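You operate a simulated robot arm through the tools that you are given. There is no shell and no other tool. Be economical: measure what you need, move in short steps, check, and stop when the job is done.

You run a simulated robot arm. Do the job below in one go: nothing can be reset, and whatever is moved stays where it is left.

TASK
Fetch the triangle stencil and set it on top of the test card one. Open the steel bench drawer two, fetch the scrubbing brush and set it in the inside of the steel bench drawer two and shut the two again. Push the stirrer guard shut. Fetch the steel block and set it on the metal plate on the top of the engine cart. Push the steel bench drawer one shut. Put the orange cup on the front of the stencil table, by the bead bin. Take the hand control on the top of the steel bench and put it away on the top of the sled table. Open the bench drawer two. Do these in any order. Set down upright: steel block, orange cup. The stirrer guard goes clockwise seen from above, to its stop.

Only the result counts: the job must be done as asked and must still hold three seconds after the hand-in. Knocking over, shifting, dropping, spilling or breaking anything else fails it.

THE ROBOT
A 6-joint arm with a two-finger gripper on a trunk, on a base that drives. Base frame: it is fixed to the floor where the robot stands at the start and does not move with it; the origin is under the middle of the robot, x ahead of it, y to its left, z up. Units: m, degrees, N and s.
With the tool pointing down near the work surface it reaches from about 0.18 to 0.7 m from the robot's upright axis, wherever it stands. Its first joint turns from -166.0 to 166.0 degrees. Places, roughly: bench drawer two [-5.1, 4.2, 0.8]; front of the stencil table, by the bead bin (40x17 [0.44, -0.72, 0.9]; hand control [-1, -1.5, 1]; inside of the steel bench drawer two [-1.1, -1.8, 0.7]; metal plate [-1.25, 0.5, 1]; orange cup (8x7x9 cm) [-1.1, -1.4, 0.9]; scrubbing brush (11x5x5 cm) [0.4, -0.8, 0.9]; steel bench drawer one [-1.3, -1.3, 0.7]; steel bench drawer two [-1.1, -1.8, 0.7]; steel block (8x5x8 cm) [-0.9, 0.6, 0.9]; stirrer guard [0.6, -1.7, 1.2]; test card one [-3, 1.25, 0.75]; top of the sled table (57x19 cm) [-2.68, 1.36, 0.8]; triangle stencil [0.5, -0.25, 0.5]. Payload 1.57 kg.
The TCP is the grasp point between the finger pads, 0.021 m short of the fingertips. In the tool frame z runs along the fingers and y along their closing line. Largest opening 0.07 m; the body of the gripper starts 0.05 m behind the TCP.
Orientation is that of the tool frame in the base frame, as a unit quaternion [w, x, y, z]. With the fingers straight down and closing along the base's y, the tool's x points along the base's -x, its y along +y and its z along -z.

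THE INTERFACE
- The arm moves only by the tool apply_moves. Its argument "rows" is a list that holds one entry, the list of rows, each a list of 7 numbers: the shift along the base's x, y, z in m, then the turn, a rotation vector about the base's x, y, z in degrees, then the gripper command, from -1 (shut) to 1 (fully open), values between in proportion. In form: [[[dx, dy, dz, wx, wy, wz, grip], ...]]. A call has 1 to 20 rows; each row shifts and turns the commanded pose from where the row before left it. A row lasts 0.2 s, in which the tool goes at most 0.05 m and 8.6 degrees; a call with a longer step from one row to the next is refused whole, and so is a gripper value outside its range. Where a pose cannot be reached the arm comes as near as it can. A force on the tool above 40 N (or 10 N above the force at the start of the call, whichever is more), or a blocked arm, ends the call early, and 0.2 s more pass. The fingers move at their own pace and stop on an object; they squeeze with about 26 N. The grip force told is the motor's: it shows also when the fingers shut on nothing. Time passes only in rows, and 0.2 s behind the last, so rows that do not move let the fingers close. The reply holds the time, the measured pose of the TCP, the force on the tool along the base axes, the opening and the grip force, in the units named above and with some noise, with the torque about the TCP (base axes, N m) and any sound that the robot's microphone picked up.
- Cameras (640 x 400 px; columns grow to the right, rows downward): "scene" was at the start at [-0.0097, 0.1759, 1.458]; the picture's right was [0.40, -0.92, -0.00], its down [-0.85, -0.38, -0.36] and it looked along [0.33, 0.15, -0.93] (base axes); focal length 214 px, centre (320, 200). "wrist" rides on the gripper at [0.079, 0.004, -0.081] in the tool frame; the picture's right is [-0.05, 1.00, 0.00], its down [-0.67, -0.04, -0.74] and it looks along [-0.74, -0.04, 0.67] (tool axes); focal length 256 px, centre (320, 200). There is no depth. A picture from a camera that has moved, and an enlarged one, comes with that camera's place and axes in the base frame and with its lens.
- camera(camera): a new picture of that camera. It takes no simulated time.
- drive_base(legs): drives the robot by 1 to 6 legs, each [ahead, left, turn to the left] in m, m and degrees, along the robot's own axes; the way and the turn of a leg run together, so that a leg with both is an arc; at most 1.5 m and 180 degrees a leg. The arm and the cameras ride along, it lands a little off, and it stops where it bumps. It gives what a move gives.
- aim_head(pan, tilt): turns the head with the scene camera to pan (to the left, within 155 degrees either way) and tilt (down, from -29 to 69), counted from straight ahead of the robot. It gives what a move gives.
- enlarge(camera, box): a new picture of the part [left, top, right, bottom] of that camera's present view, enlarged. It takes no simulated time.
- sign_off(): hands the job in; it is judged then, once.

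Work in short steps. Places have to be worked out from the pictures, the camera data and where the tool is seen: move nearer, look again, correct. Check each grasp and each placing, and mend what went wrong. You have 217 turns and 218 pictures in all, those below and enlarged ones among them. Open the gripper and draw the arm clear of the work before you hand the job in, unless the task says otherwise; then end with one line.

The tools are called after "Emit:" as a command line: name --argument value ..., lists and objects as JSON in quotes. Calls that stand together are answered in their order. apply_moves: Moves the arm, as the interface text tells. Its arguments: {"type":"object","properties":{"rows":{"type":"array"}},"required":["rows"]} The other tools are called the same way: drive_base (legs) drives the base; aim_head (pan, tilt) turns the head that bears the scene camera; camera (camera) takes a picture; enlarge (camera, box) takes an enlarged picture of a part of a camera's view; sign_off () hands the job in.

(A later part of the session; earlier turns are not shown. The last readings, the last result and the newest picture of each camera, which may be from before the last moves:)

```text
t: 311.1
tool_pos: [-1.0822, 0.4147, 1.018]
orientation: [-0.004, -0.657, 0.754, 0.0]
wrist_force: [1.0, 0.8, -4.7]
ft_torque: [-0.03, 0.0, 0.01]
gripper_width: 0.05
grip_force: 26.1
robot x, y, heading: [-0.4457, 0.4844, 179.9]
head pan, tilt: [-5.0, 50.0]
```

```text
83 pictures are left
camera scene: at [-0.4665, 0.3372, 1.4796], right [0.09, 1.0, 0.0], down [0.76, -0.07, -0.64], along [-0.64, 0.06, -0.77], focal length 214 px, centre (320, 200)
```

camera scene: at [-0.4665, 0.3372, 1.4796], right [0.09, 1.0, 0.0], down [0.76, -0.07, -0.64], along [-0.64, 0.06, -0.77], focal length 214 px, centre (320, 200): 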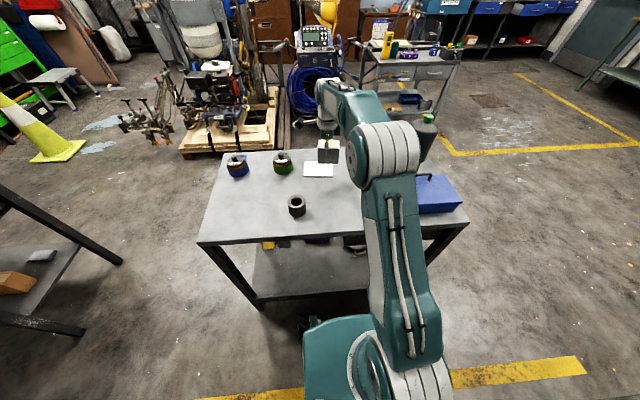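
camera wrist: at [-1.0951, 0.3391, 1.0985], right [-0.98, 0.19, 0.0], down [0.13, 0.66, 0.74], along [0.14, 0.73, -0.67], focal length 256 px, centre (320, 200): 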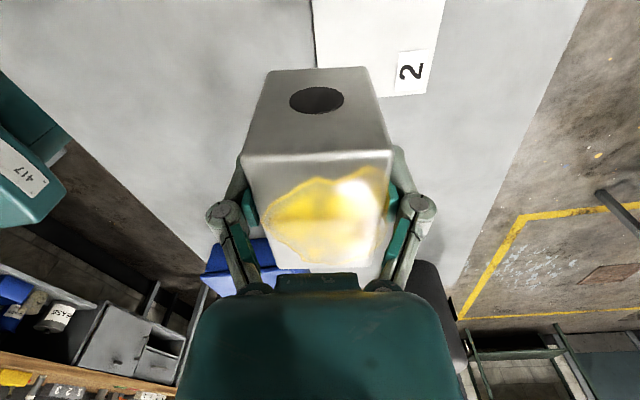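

Plate centre ≈(−1.123, 0.396). I move over it and lower to just above.

Emit:
apply_moves --rows '[[[-0.02, -0.01, 0, 0, 0, 0, -1], [-0.02, -0.009, 0, 0, 0, 0, -1], [0, 0, -0.03, 0, 0, 0, -1], [0, 0, -0.03, 0, 0, 0, -1]]]'

Emit:
camera --camera "wrist"

Emit:
enlarge --camera "scene" --box '[240, 110, 400, 230]'

```text
t: 312.1
tool_pos: [-1.1207, 0.3982, 0.9603]
orientation: [-0.004, -0.657, 0.754, -0.002]
wrist_force: [0.5, -0.1, -3.6]
ft_torque: [-0.02, 0.03, 0.0]
gripper_width: 0.05
grip_force: 26.2
robot x, y, heading: [-0.4466, 0.4879, 180.0]
head pan, tilt: [-5.0, 50.0]
```

```text
82 pictures are left
camera wrist: at [-1.1347, 0.3216, 1.0417], right [-0.98, 0.19, 0.0], down [0.13, 0.66, 0.74], along [0.14, 0.73, -0.67], focal length 256 px, centre (320, 200)
```

wrist: 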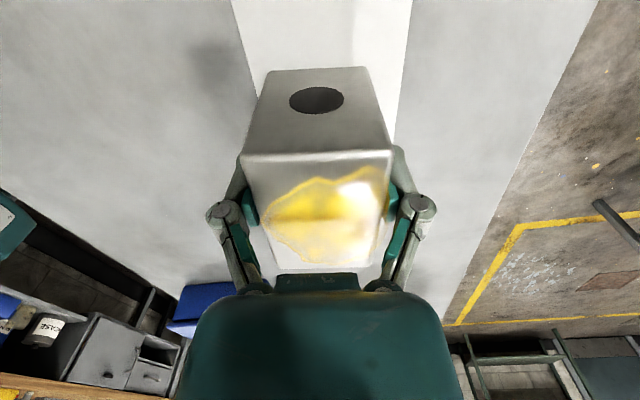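

```text
3.33 times, centred on (320, 170) of scene
camera zoom: at [-0.4665, 0.3378, 1.4797], right [0.09, 1.0, 0.0], down [0.76, -0.07, -0.64], along [-0.64, 0.06, -0.77], focal length 715 px, centre (320, 300)
```

zoom: 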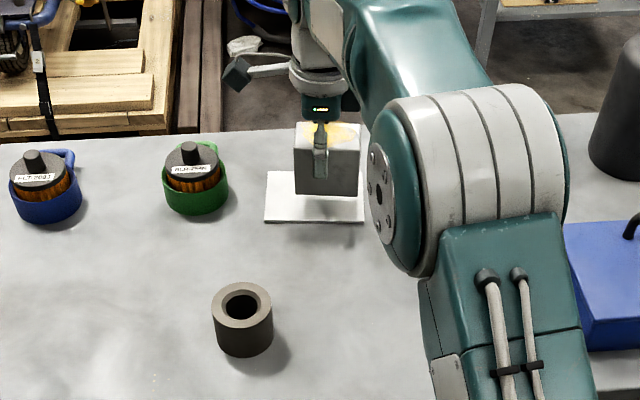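

The block is centred in depth, slightly right of the plate's middle; I shift −0.012 in y and creep down.

Emit:
apply_moves --rows '[[[0, -0.012, 0, 0, 0, 0, -1], [0, 0, -0.012, 0, 0, 0, -1], [0, 0, -0.007, 0, 0, 0, -1]]]'

Emit:
apply_moves --rows '[[[0, 0, -0.004, 0, 0, 0, -1], [0, 0, -0.003, 0, 0, 0, -1]]]'

```text
t: 312.9
tool_pos: [-1.1215, 0.3853, 0.9397]
orientation: [-0.004, -0.657, 0.754, -0.001]
wrist_force: [-0.3, -0.2, -5.8]
ft_torque: [-0.02, 0.01, 0.01]
gripper_width: 0.0495
grip_force: 25.9
robot x, y, heading: [-0.4446, 0.4876, 179.8]
head pan, tilt: [-5.0, 50.0]
```

```text
t: 313.6
tool_pos: [-1.1217, 0.3852, 0.9369]
orientation: [-0.006, -0.656, 0.754, 0.0]
wrist_force: [1.2, -1.1, 8.9]
ft_torque: [0.11, -0.29, -0.02]
gripper_width: 0.0499
grip_force: 25.8
robot x, y, heading: [-0.4455, 0.4854, 180.1]
head pan, tilt: [-5.0, 50.0]
```

Contact with the plate. I release and rise, then check.

Emit:
apply_moves --rows '[[[0, 0, 0.001, 0, 0, 0, 0], [0, 0, 0, 0, 0, 0, 1], [0, 0, 0, 0, 0, 0, 1], [0, 0, 0.03, 0, 0, 0, 1], [0, 0, 0.04, 0, 0, 0, 1], [0, 0, 0.04, 0, 0, 0, 1], [0.045, 0, 0.02, 0, 0, 0, 1], [0.045, 0.01, 0.015, 0, 0, 0, 1], [0.045, 0.01, 0.015, 0, 0, 0, 1], [0.045, 0.01, 0.015, 0, 0, 0, 1], [0.045, 0.01, 0.015, 0, 0, 0, 1], [0.045, 0.01, 0, 0, 0, 0, 1]]]'

Emit:
enlarge --camera "scene" --box '[240, 110, 400, 230]'

```text
t: 316.1
tool_pos: [-0.8522, 0.4395, 1.123]
orientation: [-0.004, -0.656, 0.754, -0.002]
wrist_force: [0.3, 0.4, -0.3]
ft_torque: [0.01, -0.01, -0.01]
gripper_width: 0.0698
grip_force: 0.0
robot x, y, heading: [-0.4431, 0.4872, 180.1]
head pan, tilt: [-5.0, 50.0]
```

```text
3.33 times, centred on (320, 170) of scene
camera zoom: at [-0.4645, 0.3387, 1.4798], right [0.09, 1.0, 0.0], down [0.76, -0.07, -0.64], along [-0.64, 0.06, -0.77], focal length 715 px, centre (320, 300)
```

zoom: 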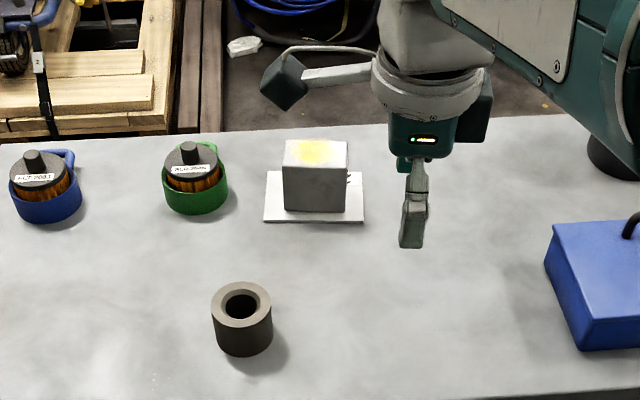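

The block stands upright on the plate. Now the triangle stencil: I turn to face the stencil table and go to y≈−0.22.

Emit:
drive_base --legs '[[-0.15, 0, 0], [0, 0, 180], [0, -0.7, 0]]'

Emit:
aim_head --pan 0 --tilt 45

Emit:
camera --camera "scene"

Emit:
camera --camera "wrist"

```text
t: 328.4
tool_pos: [0.1469, -0.1277, 1.1248]
orientation: [0.0, 0.731, 0.683, 0.003]
wrist_force: [0.1, -0.4, -0.6]
ft_torque: [-0.02, -0.01, 0.03]
gripper_width: 0.07
grip_force: 0.0
robot x, y, heading: [-0.2583, -0.2057, 3.9]
head pan, tilt: [-5.0, 50.0]
```

```text
t: 329.1
tool_pos: [0.1482, -0.1288, 1.1236]
orientation: [-0.001, 0.73, 0.683, 0.004]
wrist_force: [0.4, -0.9, 0.0]
ft_torque: [0.04, -0.02, 0.01]
gripper_width: 0.07
grip_force: 0.0
robot x, y, heading: [-0.2561, -0.2065, 3.9]
head pan, tilt: [0.0, 45.0]
```

```text
79 pictures are left
camera scene: at [-0.2456, -0.0488, 1.4866], right [0.07, -1.0, 0.0], down [-0.71, -0.05, -0.71], along [0.7, 0.05, -0.71], focal length 214 px, centre (320, 200)
```

scene: 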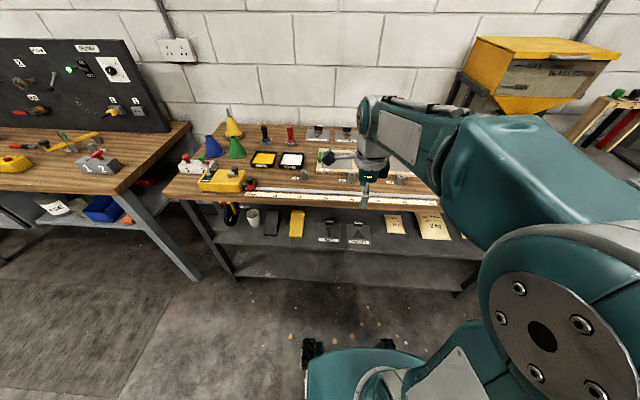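

```text
78 pictures are left
camera wrist: at [0.1572, -0.0498, 1.2051], right [0.99, -0.12, 0.0], down [-0.08, -0.67, 0.74], along [-0.09, -0.74, -0.67], focal length 256 px, centre (320, 200)
```

wrist: 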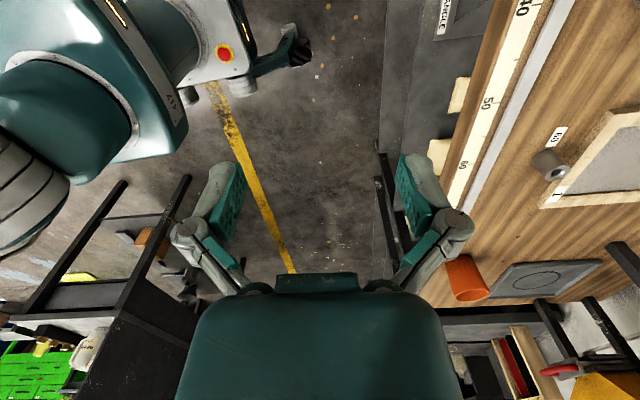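

Emit:
enlarge --camera "scene" --box '[260, 170, 440, 280]'

```text
3.56 times, centred on (350, 225) of scene
camera zoom: at [-0.2456, -0.0488, 1.4866], right [0.07, -1.0, 0.0], down [-0.71, -0.05, -0.71], along [0.7, 0.05, -0.71], focal length 763 px, centre (213, 111)
```

zoom: 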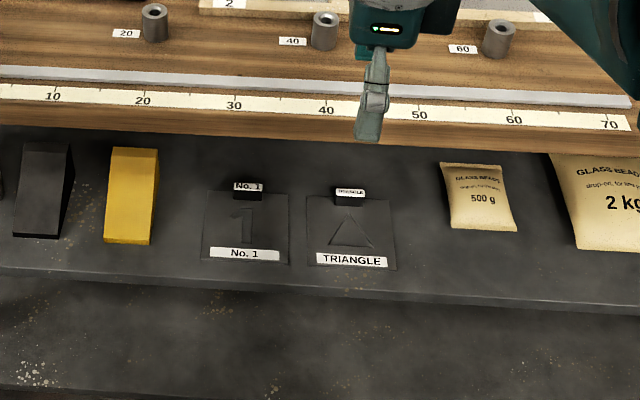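

The triangle stencil lies flat on the lower shelf, its black grip tab at ≈(0.53,−0.215), z≈0.52. I'll stand back, set the tool pitched forward (camera on top), lower it in front of the table, and drive in. First fix the base pose and spin the tool yaw.

Emit:
drive_base --legs '[[-0.15, 0.0, -3.9]]'

Emit:
apply_moves --rows '[[[0.02, -0.01, 0, 0, 0, -8, 1], [0.02, -0.01, 0, 0, 0, -8, 1], [0.02, -0.01, 0, 0, 0, -8, 1], [0.02, -0.01, 0, 0, 0, -8, 1], [0.02, -0.01, 0, 0, 0, -8, 1], [0.02, -0.01, 0, 0, 0, -8, 1], [0.02, -0.01, 0, 0, 0, -8, 1], [0.02, -0.01, 0, 0, 0, -8, 1], [0, 0, 0, 0, 0, -8, 1], [0, 0, 0, 0, 0, -8, 1], [0, 0, 0, 0, 0, -8, 1]]]'

```text
t: 330.4
tool_pos: [0.0033, -0.1629, 1.1249]
orientation: [-0.001, 0.752, 0.659, 0.004]
wrist_force: [-0.2, -1.3, -0.4]
ft_torque: [0.0, 0.0, 0.0]
gripper_width: 0.0697
grip_force: 0.0
robot x, y, heading: [-0.4021, -0.212, 0.2]
head pan, tilt: [0.0, 45.0]
```

```text
t: 332.8
tool_pos: [0.1621, -0.2561, 1.1246]
orientation: [0.0, 1.0, 0.026, 0.004]
wrist_force: [-0.3, -0.6, -0.1]
ft_torque: [0.01, -0.01, 0.02]
gripper_width: 0.07
grip_force: 0.0
out of reach, approached as far as the arm can: row 10, 11
robot x, y, heading: [-0.4045, -0.2077, 0.2]
head pan, tilt: [0.0, 45.0]
```

Yaw reached ~−177° (near a joint limit). I pitch the tool forward 50° in the arm plane and look.

Emit:
apply_moves --rows '[[[0, 0, 0, -0.7, -8.3, 0, 1], [0, 0, 0, -0.7, -8.3, 0, 1], [0, 0, 0, -0.7, -8.3, 0, 1], [0, 0, 0, -0.7, -8.3, 0, 1], [0, 0, 0, -0.7, -8.3, 0, 1], [0, 0, 0, -0.7, -8.3, 0, 1]]]'

Emit:
camera --camera "wrist"

Emit:
camera --camera "scene"

```text
t: 334.2
tool_pos: [0.1633, -0.2547, 1.1237]
orientation: [0.045, 0.904, 0.025, 0.424]
wrist_force: [-0.8, -0.6, 0.2]
ft_torque: [0.03, 0.01, 0.0]
gripper_width: 0.0701
grip_force: 0.1
robot x, y, heading: [-0.4054, -0.2101, 0.2]
head pan, tilt: [0.0, 45.0]
```

```text
76 pictures are left
camera wrist: at [0.1523, -0.2472, 1.2359], right [-0.03, -1.0, 0.06], down [-1.0, 0.03, -0.04], along [0.04, -0.06, -1.0], focal length 256 px, centre (320, 200)
```

wrist: 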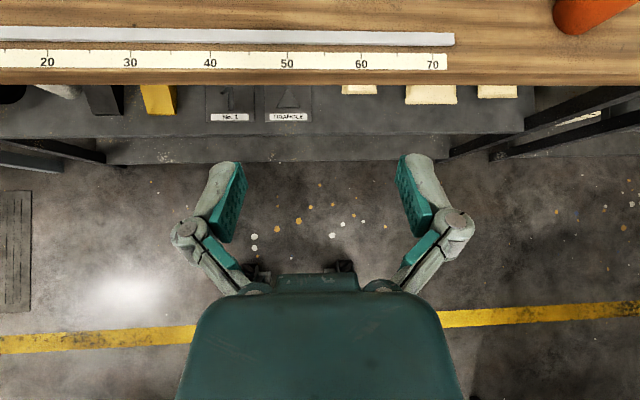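

```text
75 pictures are left
camera scene: at [-0.3828, -0.0569, 1.4867], right [0.0, -1.0, 0.0], down [-0.71, 0.0, -0.71], along [0.71, 0.0, -0.71], focal length 214 px, centre (320, 200)
```

scene: 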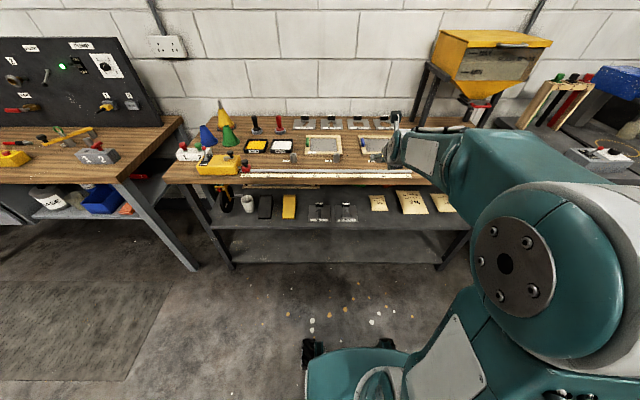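

The pitched pose works and the wrist camera looks straight down. The stencil's front edge is at x≈0.413, centre y≈−0.207. I shift the base left 4.5 cm and lower the tool in front of the table.

Emit:
drive_base --legs '[[0, 0.046, 0]]'

Emit:
apply_moves --rows '[[[0, 0, -0.047, 0, 0, 0, 1], [0, 0, -0.047, 0, 0, 0, 1], [0, 0, -0.047, 0, 0, 0, 1], [0, 0, -0.047, 0, 0, 0, 1], [0, 0, -0.047, 0, 0, 0, 1], [0, 0, -0.047, 0, 0, 0, 1], [0, 0, -0.047, 0, 0, 0, 1], [0, 0, -0.047, 0, 0, 0, 1], [0, 0, -0.047, 0, 0, 0, 1], [0, 0, -0.047, 0, 0, 0, 1], [0, 0, -0.047, 0, 0, 0, 1], [0, 0, -0.03, 0, 0, 0, 1]]]'

Emit:
camera --camera "wrist"

Emit:
camera --camera "scene"

```text
t: 335.1
tool_pos: [0.1633, -0.2364, 1.1225]
orientation: [0.041, 0.905, 0.017, 0.423]
wrist_force: [-0.1, -1.4, -0.9]
ft_torque: [0.1, -0.03, 0.08]
gripper_width: 0.0696
grip_force: 0.0
robot x, y, heading: [-0.4064, -0.1742, 0.5]
head pan, tilt: [0.0, 45.0]
```

```text
t: 337.7
tool_pos: [0.1616, -0.2232, 0.5762]
orientation: [0.046, 0.904, 0.021, 0.424]
wrist_force: [1.1, 1.1, -0.2]
ft_torque: [-0.02, -0.03, 0.0]
gripper_width: 0.0698
grip_force: 0.1
robot x, y, heading: [-0.402, -0.1758, 0.1]
head pan, tilt: [0.0, 45.0]
```

```text
74 pictures are left
camera wrist: at [0.1519, -0.2144, 0.6882], right [-0.04, -1.0, 0.06], down [-1.0, 0.03, -0.04], along [0.04, -0.06, -1.0], focal length 256 px, centre (320, 200)
```

wrist: 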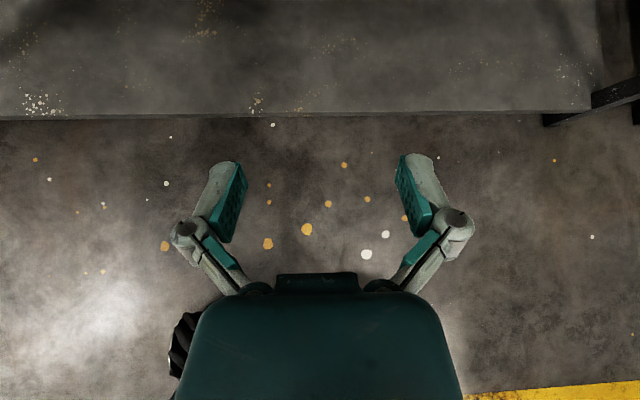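

```text
73 pictures are left
camera scene: at [-0.3818, -0.0196, 1.4867], right [0.0, -1.0, 0.0], down [-0.71, 0.0, -0.71], along [0.71, 0.0, -0.71], focal length 214 px, centre (320, 200)
```

scene: 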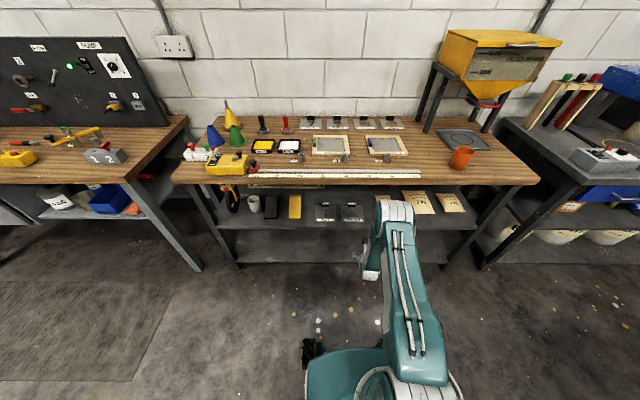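

The elbow is over the wrist now, so driving in would hit the tabletop; the arm must be stretched so that the forearm slopes in under it. I extend the tool forward 0.24 m here (wrist stays outside) and check.

Emit:
apply_moves --rows '[[[0.04, 0.001, 0, 0, 0, 0, 1], [0.04, 0.001, 0, 0, 0, 0, 1], [0.04, 0.001, 0, 0, 0, 0, 1], [0.04, 0.001, 0, 0, 0, 0, 1], [0.04, 0.001, 0, 0, 0, 0, 1]]]'

Emit:
camera --camera "wrist"

Emit:
camera --camera "scene"

```text
t: 338.9
tool_pos: [0.364, -0.2188, 0.5777]
orientation: [0.046, 0.905, 0.021, 0.423]
wrist_force: [-0.2, -0.1, 0.1]
ft_torque: [-0.03, 0.02, -0.02]
gripper_width: 0.0699
grip_force: 0.0
robot x, y, heading: [-0.4062, -0.1759, 0.1]
head pan, tilt: [0.0, 45.0]
```

```text
72 pictures are left
camera wrist: at [0.3533, -0.2112, 0.6882], right [-0.04, -1.0, 0.06], down [-1.0, 0.03, -0.04], along [0.03, -0.06, -1.0], focal length 256 px, centre (320, 200)
```

wrist: 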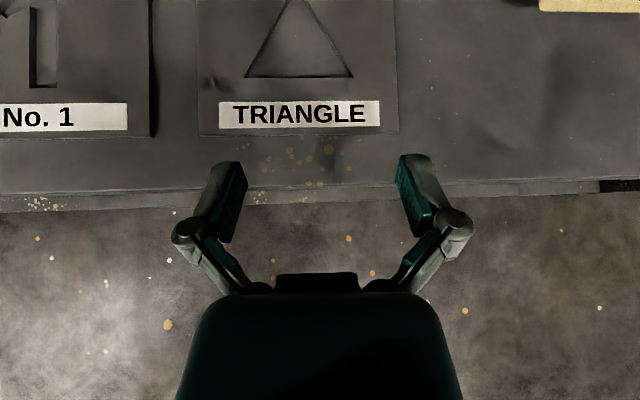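

```text
71 pictures are left
camera scene: at [-0.3812, -0.02, 1.4867], right [0.0, -1.0, 0.0], down [-0.71, 0.0, -0.71], along [0.71, 0.0, -0.71], focal length 214 px, centre (320, 200)
```

scene: 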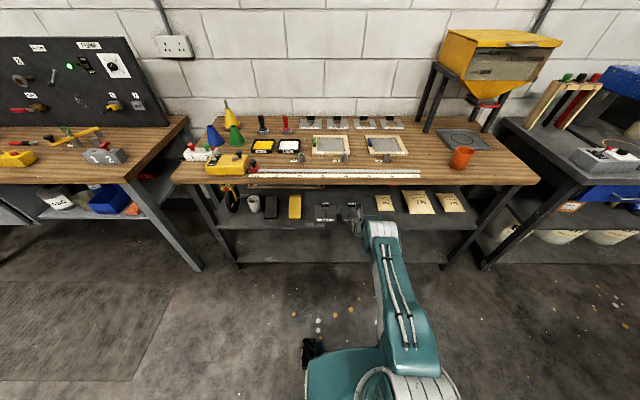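

Stretch works: elbow is at x≈0.03, z≈0.93, forearm sloping down. By scale change between views, the stencil's surface is z≈0.52 and its front edge x≈0.40. I extend a little more, raise 1.5 cm and drive in 9 cm.

Emit:
apply_moves --rows '[[[0.02, 0.005, 0.008, 0, 0, 0, 1], [0.02, 0.005, 0.007, 0, 0, 0, 1]]]'

Emit:
drive_base --legs '[[0.09, 0, 0]]'

Emit:
camera --camera "wrist"

Emit:
camera --camera "scene"

```text
t: 339.5
tool_pos: [0.4034, -0.2086, 0.5906]
orientation: [0.046, 0.905, 0.02, 0.423]
wrist_force: [-0.4, 0.3, 0.2]
ft_torque: [-0.01, -0.01, -0.03]
gripper_width: 0.0699
grip_force: 0.1
robot x, y, heading: [-0.4059, -0.1747, 0.2]
head pan, tilt: [0.0, 45.0]
```

```text
t: 340.6
tool_pos: [0.4945, -0.2073, 0.5913]
orientation: [0.045, 0.904, 0.021, 0.424]
wrist_force: [-0.8, 0.6, 0.4]
ft_torque: [0.0, 0.01, 0.0]
gripper_width: 0.0702
grip_force: 0.0
robot x, y, heading: [-0.3121, -0.1703, 0.2]
head pan, tilt: [0.0, 45.0]
```

```text
70 pictures are left
camera wrist: at [0.4839, -0.1996, 0.703], right [-0.03, -1.0, 0.06], down [-1.0, 0.03, -0.04], along [0.04, -0.06, -1.0], focal length 256 px, centre (320, 200)
```

wrist: 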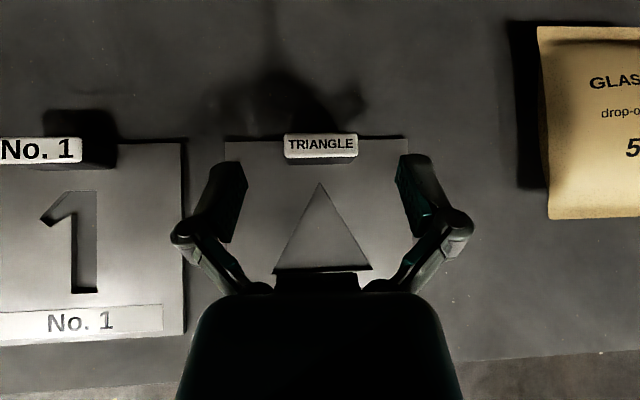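

```text
69 pictures are left
camera scene: at [-0.2909, -0.0193, 1.4867], right [0.0, -1.0, 0.0], down [-0.71, 0.0, -0.71], along [0.71, 0.0, -0.71], focal length 214 px, centre (320, 200)
```

scene: 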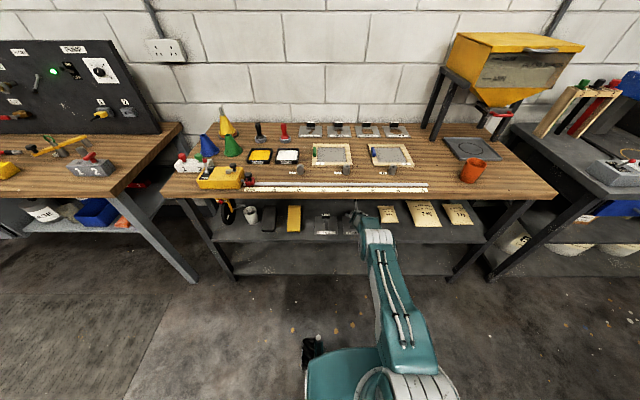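

The tab ("TRIANGLE" label on top) is at ≈(0.521,−0.210), 4.4 cm wide, centred between the fingers. I drive 2.6 cm further and lower 4.5 cm.

Emit:
drive_base --legs '[[0.026, 0, 0]]'

Emit:
apply_moves --rows '[[[0, -0.002, -0.02, 0, 0, 0, 1], [0, 0, -0.015, 0, 0, 0, 1], [0, 0, -0.01, 0, 0, 0, 1]]]'

Emit:
camera --camera "wrist"

```text
t: 341.5
tool_pos: [0.5199, -0.2069, 0.5928]
orientation: [0.046, 0.904, 0.021, 0.424]
wrist_force: [-0.9, 0.2, 0.5]
ft_torque: [-0.02, -0.03, 0.0]
gripper_width: 0.0699
grip_force: 0.1
robot x, y, heading: [-0.2876, -0.1763, 0.3]
head pan, tilt: [0.0, 45.0]
```

```text
t: 342.3
tool_pos: [0.5196, -0.2097, 0.5565]
orientation: [0.048, 0.903, 0.02, 0.426]
wrist_force: [0.4, -0.9, 0.1]
ft_torque: [-0.06, 0.01, -0.03]
gripper_width: 0.07
grip_force: 0.0
out of reach, approached as far as the arm can: row 3
robot x, y, heading: [-0.2883, -0.1729, 0.2]
head pan, tilt: [0.0, 45.0]
```

```text
68 pictures are left
camera wrist: at [0.509, -0.2015, 0.6676], right [-0.04, -1.0, 0.06], down [-1.0, 0.04, -0.04], along [0.04, -0.06, -1.0], focal length 256 px, centre (320, 200)
```

wrist: 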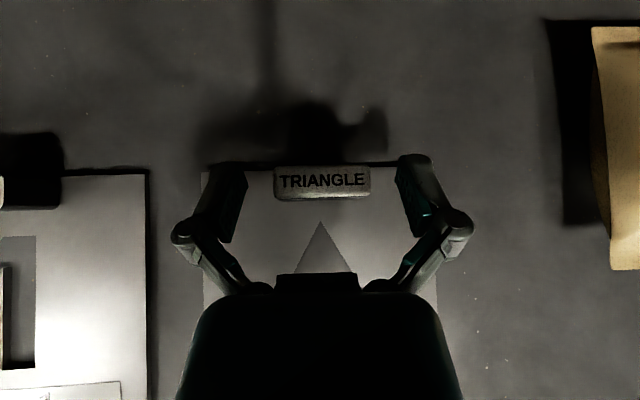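

Tab top z≈0.56, x 0.520, well centred. To get a deeper grip I bring the base 2.5 cm nearer (retracting the arm equally) and lower 1 cm.

Emit:
apply_moves --rows '[[[-0.025, 0, 0.0, 0, 0, 0, 1]]]'

Emit:
drive_base --legs '[[0.025, 0, 0]]'

Emit:
apply_moves --rows '[[[0, 0, -0.006, 0, 0, 0, 1], [0, 0, -0.006, 0, 0, 0, 1]]]'

Emit:
camera --camera "wrist"

```text
t: 342.7
tool_pos: [0.5081, -0.2162, 0.5496]
orientation: [0.064, 0.906, 0.013, 0.417]
wrist_force: [0.0, 0.1, 1.0]
ft_torque: [0.0, 0.01, 0.0]
gripper_width: 0.0701
grip_force: 0.0
out of reach, approached as far as the arm can: row 1
robot x, y, heading: [-0.2887, -0.172, 0.1]
head pan, tilt: [0.0, 45.0]
```

```text
t: 343.5
tool_pos: [0.5331, -0.2152, 0.5485]
orientation: [0.063, 0.907, 0.013, 0.417]
wrist_force: [-0.2, -0.1, -0.1]
ft_torque: [0.04, 0.0, -0.01]
gripper_width: 0.07
grip_force: 0.0
robot x, y, heading: [-0.2614, -0.1745, 0.2]
head pan, tilt: [0.0, 45.0]
```

```text
t: 344.1
tool_pos: [0.5335, -0.2151, 0.5388]
orientation: [0.064, 0.906, 0.013, 0.418]
wrist_force: [-0.5, -0.4, -0.7]
ft_torque: [-0.03, 0.01, -0.01]
gripper_width: 0.0699
grip_force: 0.2
robot x, y, heading: [-0.2635, -0.172, 0.3]
head pan, tilt: [0.0, 45.0]
```

```text
67 pictures are left
camera wrist: at [0.5245, -0.2042, 0.6508], right [-0.06, -0.99, 0.09], down [-1.0, 0.06, -0.03], along [0.02, -0.09, -1.0], focal length 256 px, centre (320, 200)
```

wrist: 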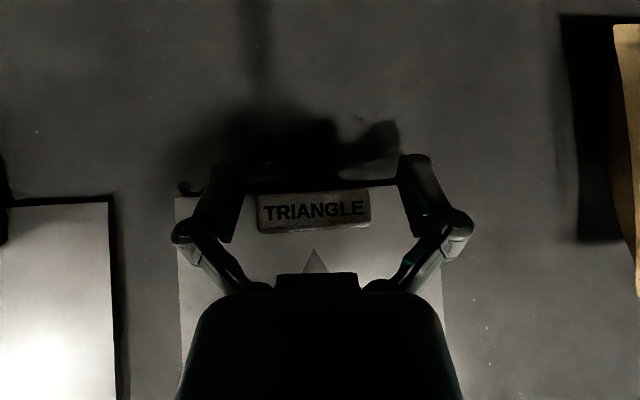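

The TCP is 1.3 cm past the tab; I draw back to x 0.521, y −0.209.

Emit:
apply_moves --rows '[[[-0.012, 0.005, 0.002, -3, 0, 0, 1], [0, 0, 0, 0, 0, 0, 1]]]'

Emit:
camera --camera "wrist"

```text
t: 344.7
tool_pos: [0.521, -0.2095, 0.5408]
orientation: [0.087, 0.904, 0.025, 0.417]
wrist_force: [-0.7, -0.1, 1.5]
ft_torque: [0.03, 0.0, -0.04]
gripper_width: 0.0699
grip_force: 0.1
robot x, y, heading: [-0.2637, -0.1758, 0.4]
head pan, tilt: [0.0, 45.0]
```

```text
66 pictures are left
camera wrist: at [0.5124, -0.1931, 0.6525], right [-0.06, -0.99, 0.14], down [-1.0, 0.06, -0.03], along [0.02, -0.14, -0.99], focal length 256 px, centre (320, 200)
```

wrist: 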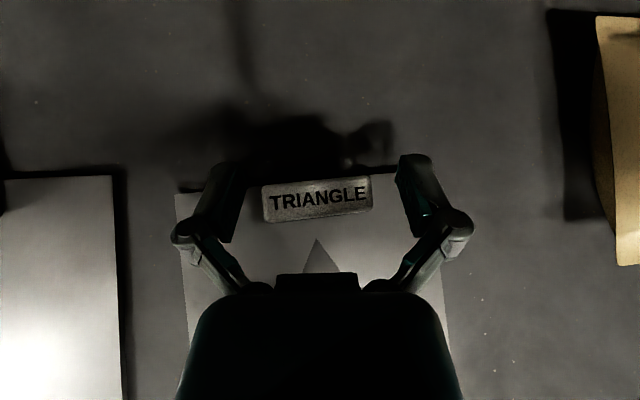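

I rolled the wrong way; I correct by +5° about x.

Emit:
apply_moves --rows '[[[0, 0, 0, 5, 0, 0, 1], [0, 0, 0, 0, 0, 0, 1]]]'

Emit:
camera --camera "wrist"

```text
t: 345.3
tool_pos: [0.5219, -0.2112, 0.5394]
orientation: [0.047, 0.907, 0.006, 0.418]
wrist_force: [-0.3, -0.4, -0.2]
ft_torque: [0.03, 0.02, -0.05]
gripper_width: 0.0701
grip_force: 0.1
robot x, y, heading: [-0.2647, -0.173, 0.2]
head pan, tilt: [0.0, 45.0]
```

```text
65 pictures are left
camera wrist: at [0.5122, -0.2036, 0.6526], right [-0.06, -1.0, 0.05], down [-1.0, 0.06, -0.03], along [0.02, -0.05, -1.0], focal length 256 px, centre (320, 200)
```

wrist: 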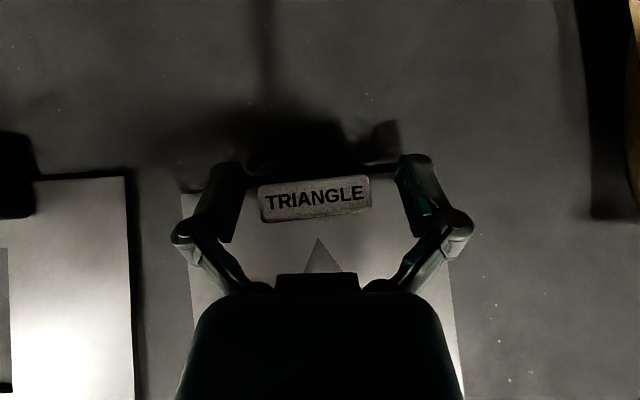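

Centred now. I close on the tab.

Emit:
apply_moves --rows '[[[0, 0, 0.002, 0, 0, 0, -1], [0, 0, 0, 0, 0, 0, -1], [0, 0, 0, 0, 0, 0, -1]]]'

Emit:
camera --camera "wrist"

```text
t: 346.1
tool_pos: [0.5219, -0.2109, 0.5433]
orientation: [0.047, 0.907, 0.006, 0.418]
wrist_force: [1.5, 0.5, 6.0]
ft_torque: [0.45, -0.08, -0.07]
gripper_width: 0.0463
grip_force: 26.3
robot x, y, heading: [-0.2601, -0.1737, 0.1]
head pan, tilt: [0.0, 45.0]
```

```text
64 pictures are left
camera wrist: at [0.5128, -0.2033, 0.6552], right [-0.06, -1.0, 0.05], down [-1.0, 0.06, -0.03], along [0.02, -0.05, -1.0], focal length 256 px, centre (320, 200)
```

wrist: 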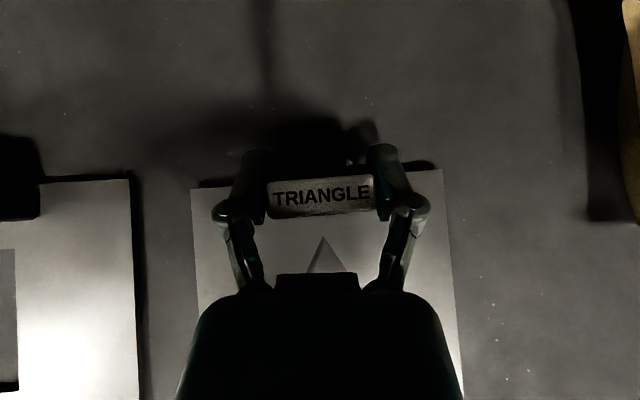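

Gripped. I lift 3 cm.

Emit:
apply_moves --rows '[[[0, 0, 0.01, 0, 0, 0, -1], [0, 0, 0.01, 0, 0, 0, -1], [0, 0, 0.012, 0, 0, 0, -1]]]'

Emit:
camera --camera "wrist"

Emit:
enlarge --camera "scene" --box '[280, 180, 440, 280]'

```text
t: 346.9
tool_pos: [0.5207, -0.2105, 0.5732]
orientation: [0.049, 0.908, 0.006, 0.417]
wrist_force: [-0.4, -0.8, -0.8]
ft_torque: [-0.02, -0.02, 0.03]
gripper_width: 0.045
grip_force: 25.5
robot x, y, heading: [-0.2664, -0.175, 0.1]
head pan, tilt: [0.0, 45.0]
```

```text
63 pictures are left
camera wrist: at [0.5118, -0.2032, 0.6859], right [-0.06, -1.0, 0.05], down [-1.0, 0.06, -0.02], along [0.02, -0.05, -1.0], focal length 256 px, centre (320, 200)
```

wrist: 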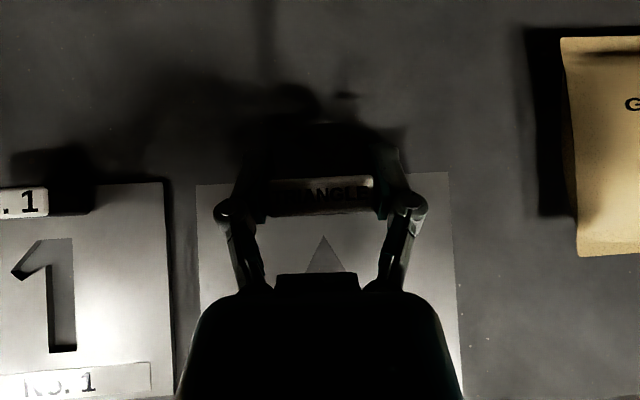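

```text
4.00 times, centred on (360, 230) of scene
camera zoom: at [-0.2405, -0.0191, 1.4867], right [0.0, -1.0, 0.0], down [-0.71, 0.0, -0.71], along [0.71, 0.0, -0.71], focal length 858 px, centre (160, 80)
```

zoom: 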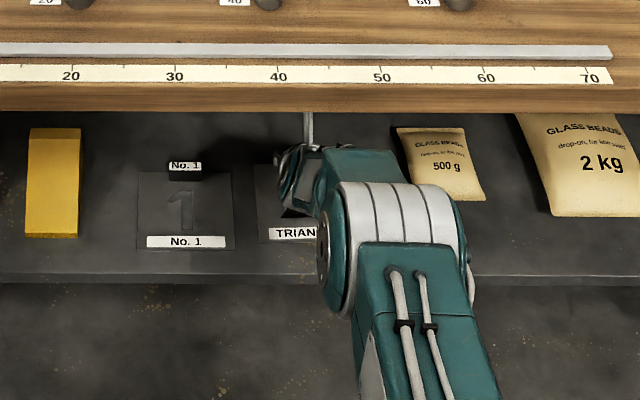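

The stencil comes along level. I back the base 0.2 m and retract the arm clear of the table.

Emit:
drive_base --legs '[[-0.2, 0, 0]]'

Emit:
apply_moves --rows '[[[-0.03, 0, 0, 0, 0, 0, -1], [-0.04, 0, 0, 0, 0, 0, -1], [-0.04, 0, 0, 0, 0, 0, -1]]]'

Emit:
camera --camera "wrist"

Emit:
camera --camera "scene"

```text
t: 348.4
tool_pos: [0.3243, -0.2126, 0.5748]
orientation: [0.049, 0.907, 0.003, 0.418]
wrist_force: [-1.0, 0.2, -1.9]
ft_torque: [0.04, -0.06, 0.0]
gripper_width: 0.0448
grip_force: 26.4
robot x, y, heading: [-0.4586, -0.1755, 0.3]
head pan, tilt: [0.0, 45.0]
```

```text
t: 349.2
tool_pos: [0.2131, -0.2131, 0.5747]
orientation: [0.049, 0.907, 0.004, 0.418]
wrist_force: [0.2, 0.3, -0.8]
ft_torque: [-0.01, -0.05, -0.01]
gripper_width: 0.0447
grip_force: 25.4
robot x, y, heading: [-0.459, -0.1734, 0.1]
head pan, tilt: [0.0, 45.0]
```

```text
61 pictures are left
camera wrist: at [0.2038, -0.2059, 0.6872], right [-0.07, -1.0, 0.05], down [-1.0, 0.07, -0.03], along [0.02, -0.05, -1.0], focal length 256 px, centre (320, 200)
```

wrist: 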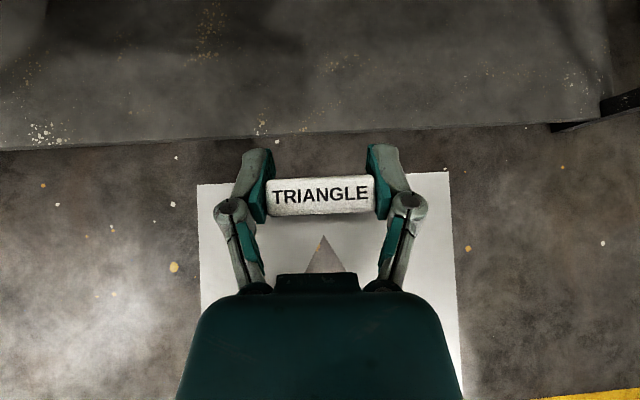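

```text
60 pictures are left
camera scene: at [-0.4372, -0.0198, 1.4867], right [0.0, -1.0, 0.0], down [-0.71, 0.0, -0.71], along [0.71, 0.0, -0.71], focal length 214 px, centre (320, 200)
```

scene: 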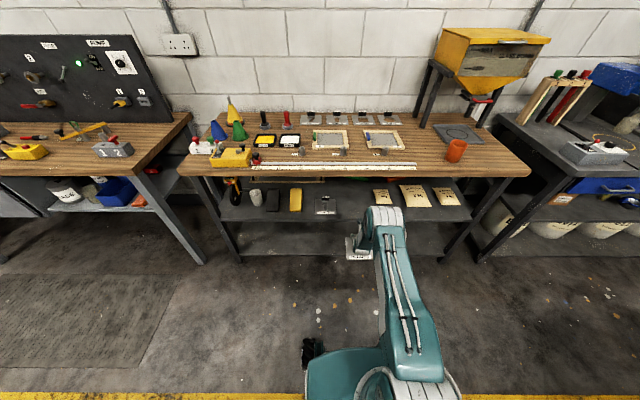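

Stencil held level. I raise it to carrying height.

Emit:
apply_moves --rows '[[[-0.01, 0, 0.045, 0, 0, 0, -1], [-0.01, 0, 0.045, 0, 0, 0, -1], [-0.01, 0, 0.045, 0, 0, 0, -1], [-0.01, 0, 0.045, 0, 0, 0, -1], [-0.01, 0, 0.045, 0, 0, 0, -1], [-0.01, 0, 0.045, 0, 0, 0, -1], [-0.01, 0, 0.045, 0, 0, 0, -1], [-0.01, 0, 0.045, 0, 0, 0, -1], [-0.01, 0, 0.045, 0, 0, 0, -1], [-0.01, 0, 0.045, 0, 0, 0, -1], [-0.01, 0, 0.045, 0, 0, 0, -1]]]'

Emit:
camera --camera "wrist"

```text
t: 351.6
tool_pos: [0.115, -0.2197, 1.0483]
orientation: [0.096, 0.898, 0.072, 0.424]
wrist_force: [-0.5, -0.2, -2.5]
ft_torque: [0.0, -0.13, 0.02]
gripper_width: 0.0445
grip_force: 26.0
out of reach, approached as far as the arm can: row 10, 11
robot x, y, heading: [-0.4603, -0.1759, 0.2]
head pan, tilt: [0.0, 45.0]
```

```text
59 pictures are left
camera wrist: at [0.1019, -0.1974, 1.1574], right [0.01, -0.98, 0.19], down [-1.0, -0.02, -0.04], along [0.05, -0.19, -0.98], focal length 256 px, centre (320, 200)
```

wrist: 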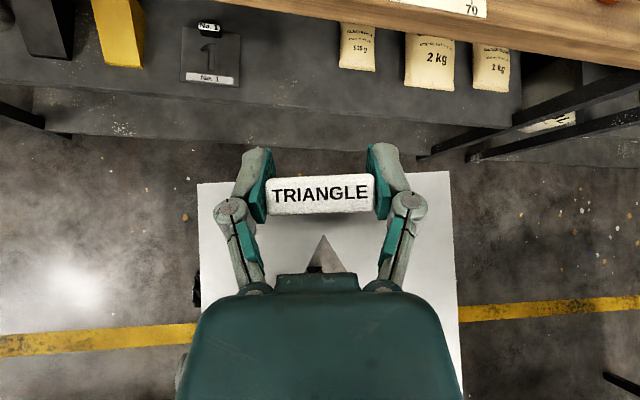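

Slight roll from a joint limit, otherwise fine. I drive round the cart's north side to the sled table.

Emit:
drive_base --legs '[[0.02, 1.45, 0], [0, 0.2, 0], [-1.0, 0, 0]]'

Emit:
drive_base --legs '[[0, 0, 180], [0.3, 0, 0]]'

Emit:
aim_head --pan 0 --tilt 35

Emit:
camera --camera "scene"

Emit:
camera --camera "wrist"

```text
t: 364.8
tool_pos: [-0.8412, 1.4361, 1.0435]
orientation: [0.068, 0.906, -0.023, 0.418]
wrist_force: [-0.3, -0.5, -0.8]
ft_torque: [-0.02, -0.03, 0.02]
gripper_width: 0.0447
grip_force: 25.8
robot x, y, heading: [-1.4079, 1.5075, -2.6]
head pan, tilt: [0.0, 45.0]
```

```text
t: 374.1
tool_pos: [-2.2768, 1.6205, 1.0428]
orientation: [-0.416, 0.036, 0.906, 0.074]
wrist_force: [-1.4, 0.4, -2.2]
ft_torque: [0.0, 0.04, 0.0]
gripper_width: 0.0447
grip_force: 25.6
robot x, y, heading: [-1.7096, 1.5338, 175.7]
head pan, tilt: [0.0, 45.0]
```

```text
t: 374.9
tool_pos: [-2.2763, 1.6219, 1.0429]
orientation: [-0.417, 0.036, 0.905, 0.073]
wrist_force: [0.3, -0.8, -0.9]
ft_torque: [0.01, 0.01, 0.01]
gripper_width: 0.0445
grip_force: 26.3
robot x, y, heading: [-1.71, 1.533, 175.5]
head pan, tilt: [0.0, 35.0]
```

```text
58 pictures are left
camera scene: at [-1.7539, 1.3809, 1.5015], right [0.08, 1.0, 0.0], down [0.57, -0.04, -0.82], along [-0.82, 0.06, -0.57], focal length 214 px, centre (320, 200)
```

scene: 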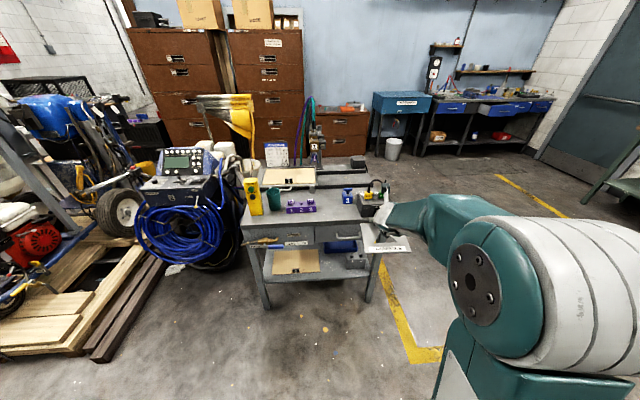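

```text
57 pictures are left
camera wrist: at [-2.2656, 1.6133, 1.1552], right [0.16, 0.98, 0.06], down [0.99, -0.16, -0.03], along [-0.02, 0.07, -1.0], focal length 256 px, centre (320, 200)
```

wrist: 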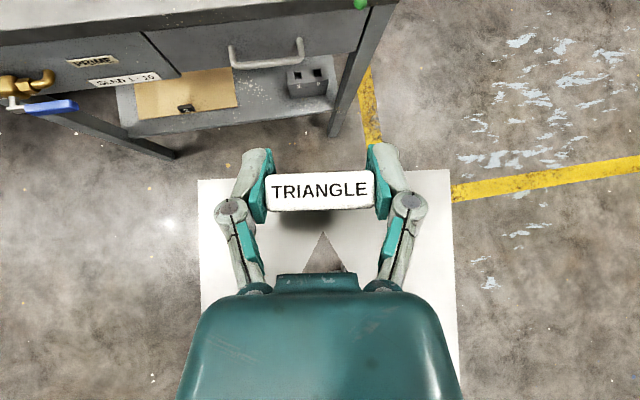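

Emit:
enlarge --camera "scene" --box '[225, 130, 405, 290]'

```text
2.50 times, centred on (315, 210) of scene
camera zoom: at [-1.7539, 1.3809, 1.5015], right [0.08, 1.0, 0.0], down [0.57, -0.04, -0.82], along [-0.82, 0.06, -0.57], focal length 536 px, centre (332, 175)
```

zoom: 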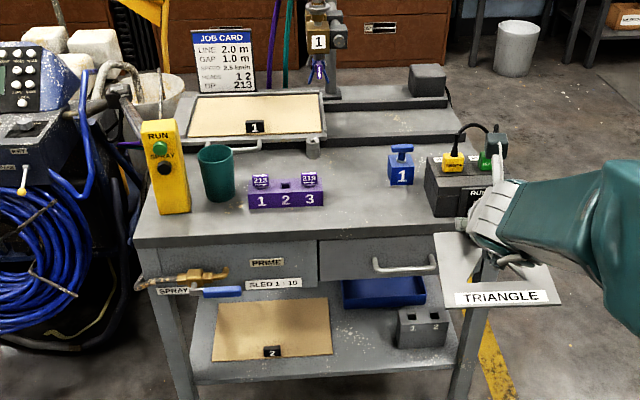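

Test card one is the beige board in the frame on top (x −2.94…−3.18, y 1.105…1.44, clip "1" at its near edge, y≈1.27). I line up the base in front at about (−2.22, 1.30).

Emit:
drive_base --legs '[[0, 0, 4.5], [0.2, 0.23, 0], [0.3, 0, 0]]'

Emit:
camera --camera "scene"

Emit:
camera --camera "wrist"

```text
t: 379.1
tool_pos: [-2.7938, 1.3417, 1.0426]
orientation: [-0.419, -0.002, 0.906, 0.057]
wrist_force: [0.2, 0.5, -1.7]
ft_torque: [0.01, 0.04, 0.02]
gripper_width: 0.0449
grip_force: 26.1
robot x, y, heading: [-2.2228, 1.2995, -179.7]
head pan, tilt: [0.0, 35.0]
```

```text
55 pictures are left
camera scene: at [-2.2524, 1.1451, 1.5015], right [0.0, 1.0, 0.0], down [0.57, 0.0, -0.82], along [-0.82, 0.0, -0.57], focal length 214 px, centre (320, 200)
```

scene: 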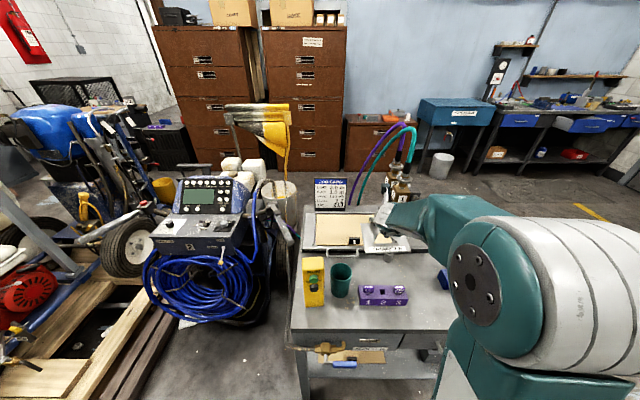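

```text
54 pictures are left
camera wrist: at [-2.7814, 1.3347, 1.1551], right [0.08, 0.99, 0.06], down [1.0, -0.08, -0.03], along [-0.03, 0.07, -1.0], focal length 256 px, centre (320, 200)
```

wrist: 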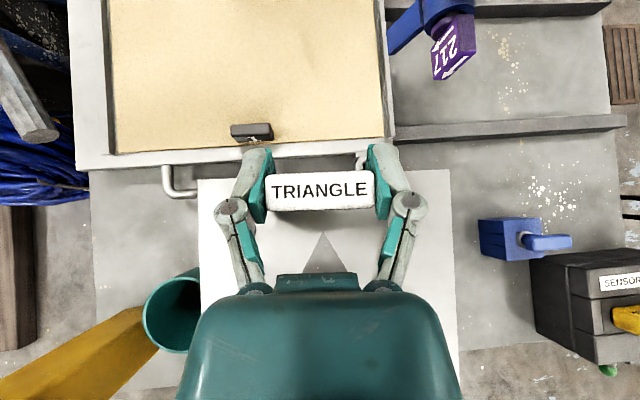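

Clear view: card near edge, clip "1" and the nozzle at right. I move forward 0.1, left a little and down to z≈0.95 for a closer look.

Emit:
apply_moves --rows '[[[-0.035, -0.015, 0, 0, 0, 0, -1], [-0.035, -0.015, -0.02, 0, 0, 0, -1], [-0.035, -0.015, -0.025, 0, 0, 0, -1], [-0.01, 0, -0.04, 0, 0, 0, -1]]]'

Emit:
camera --camera "wrist"

Emit:
enlarge --camera "scene" --box '[290, 160, 450, 290]'

```text
t: 380.1
tool_pos: [-2.9089, 1.2973, 0.9597]
orientation: [-0.419, -0.001, 0.906, 0.057]
wrist_force: [-0.1, -0.4, -0.6]
ft_torque: [0.01, 0.03, 0.01]
gripper_width: 0.0448
grip_force: 26.1
robot x, y, heading: [-2.2224, 1.3034, -179.6]
head pan, tilt: [0.0, 35.0]
```

```text
53 pictures are left
camera wrist: at [-2.8968, 1.2902, 1.0715], right [0.08, 0.99, 0.06], down [1.0, -0.08, -0.03], along [-0.03, 0.07, -1.0], focal length 256 px, centre (320, 200)
```

wrist: 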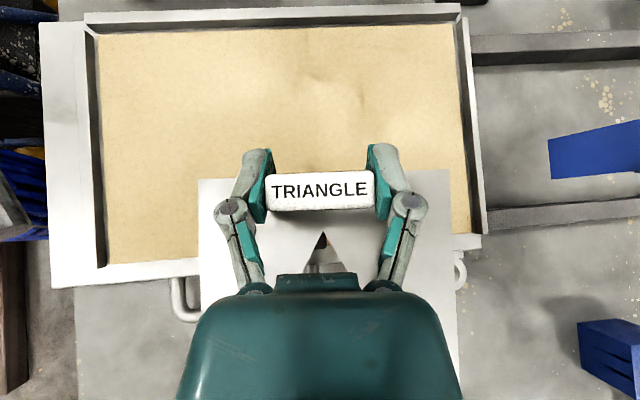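

```text
3.08 times, centred on (370, 225) of scene
camera zoom: at [-2.2532, 1.1453, 1.5015], right [0.0, 1.0, 0.0], down [0.57, 0.0, -0.82], along [-0.82, 0.0, -0.57], focal length 660 px, centre (166, 123)
```

zoom: 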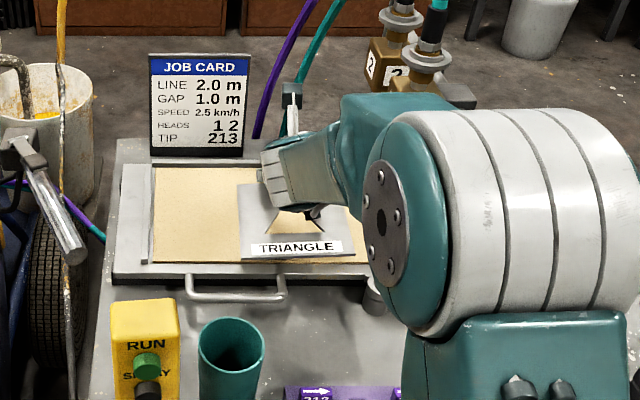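

Card plane z≈0.82, x −2.86…−3.075, y 1.10…1.45; a nozzle arm hangs near (−2.9, 1.42). I'll set the stencil with TCP at (−3.03, 1.305), its near edge just behind the clip. I move above that.

Emit:
apply_moves --rows '[[[-0.04, 0.003, 0, 0, 0, 0, -1], [-0.04, 0.003, -0.01, 0, 0, 0, -1], [-0.04, 0.002, -0.02, 0, 0, 0, -1], [0, 0, -0.025, 0, 0, 0, -1]]]'

Emit:
camera --camera "wrist"

Emit:
enlarge --camera "scene" --box '[290, 160, 450, 290]'

```text
t: 381.1
tool_pos: [-3.0283, 1.3057, 0.9017]
orientation: [-0.42, -0.001, 0.906, 0.057]
wrist_force: [-0.6, -0.5, -1.0]
ft_torque: [0.02, 0.0, 0.04]
gripper_width: 0.0449
grip_force: 25.6
robot x, y, heading: [-2.2248, 1.3013, -179.6]
head pan, tilt: [0.0, 35.0]
```

```text
51 pictures are left
camera wrist: at [-3.0171, 1.2981, 1.0141], right [0.08, 0.99, 0.06], down [1.0, -0.08, -0.03], along [-0.03, 0.07, -1.0], focal length 256 px, centre (320, 200)
```

wrist: 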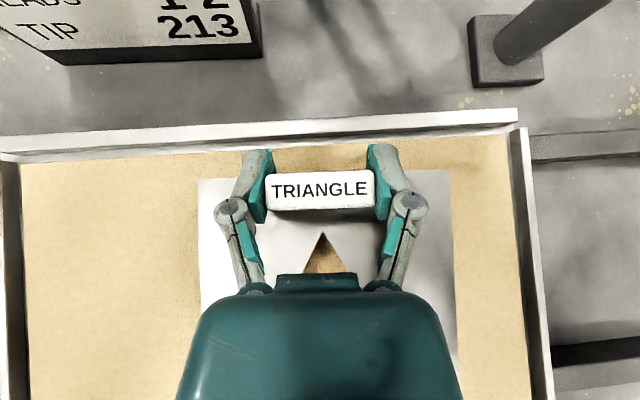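

```text
3.08 times, centred on (370, 225) of scene
camera zoom: at [-2.2538, 1.1454, 1.5015], right [0.0, 1.0, 0.0], down [0.58, 0.0, -0.82], along [-0.82, 0.0, -0.58], focal length 660 px, centre (166, 123)
```

zoom: 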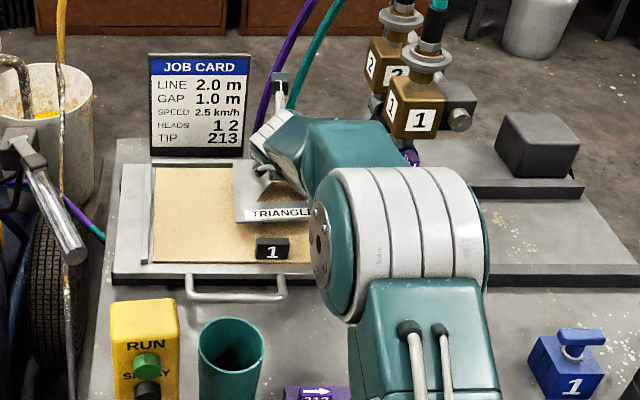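

Stencil is over the card behind the clip. I nudge +5 mm in x and lower toward the card.

Emit:
apply_moves --rows '[[[0.005, 0, -0.015, 0, 0, 0, -1], [0, 0, -0.015, 0, 0, 0, -1], [0, 0, -0.01, 0, 0, 0, -1]]]'

Emit:
apply_moves --rows '[[[0, 0, -0.005, 0, 0, 0, -1], [0, 0, -0.004, 0, 0, 0, -1]]]'

Emit:
camera --camera "wrist"

```text
t: 381.9
tool_pos: [-3.0256, 1.3059, 0.8681]
orientation: [-0.425, 0.0, 0.903, 0.054]
wrist_force: [-2.2, 3.2, 25.9]
ft_torque: [-1.63, 0.06, -0.09]
gripper_width: 0.0468
grip_force: 26.1
robot x, y, heading: [-2.2216, 1.3006, -179.5]
head pan, tilt: [0.0, 35.0]
```

```text
t: 382.4
tool_pos: [-3.0245, 1.3073, 0.867]
orientation: [-0.428, 0.001, 0.902, 0.056]
wrist_force: [3.8, 2.6, 11.9]
ft_torque: [-0.73, 0.07, 0.19]
gripper_width: 0.0468
grip_force: 26.0
robot x, y, heading: [-2.2203, 1.3032, -179.9]
head pan, tilt: [0.0, 35.0]
stopped in row 2: the force on the tool passed its limit at 43 N (the readings are from after the stop); the commanded pose is now the measured one
```

```text
49 pictures are left
camera wrist: at [-3.0126, 1.2992, 0.9793], right [0.08, 0.99, 0.06], down [1.0, -0.08, -0.05], along [-0.04, 0.06, -1.0], focal length 256 px, centre (320, 200)
```

wrist: 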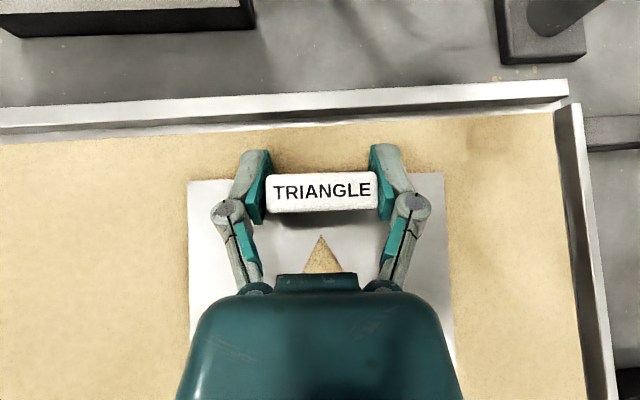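

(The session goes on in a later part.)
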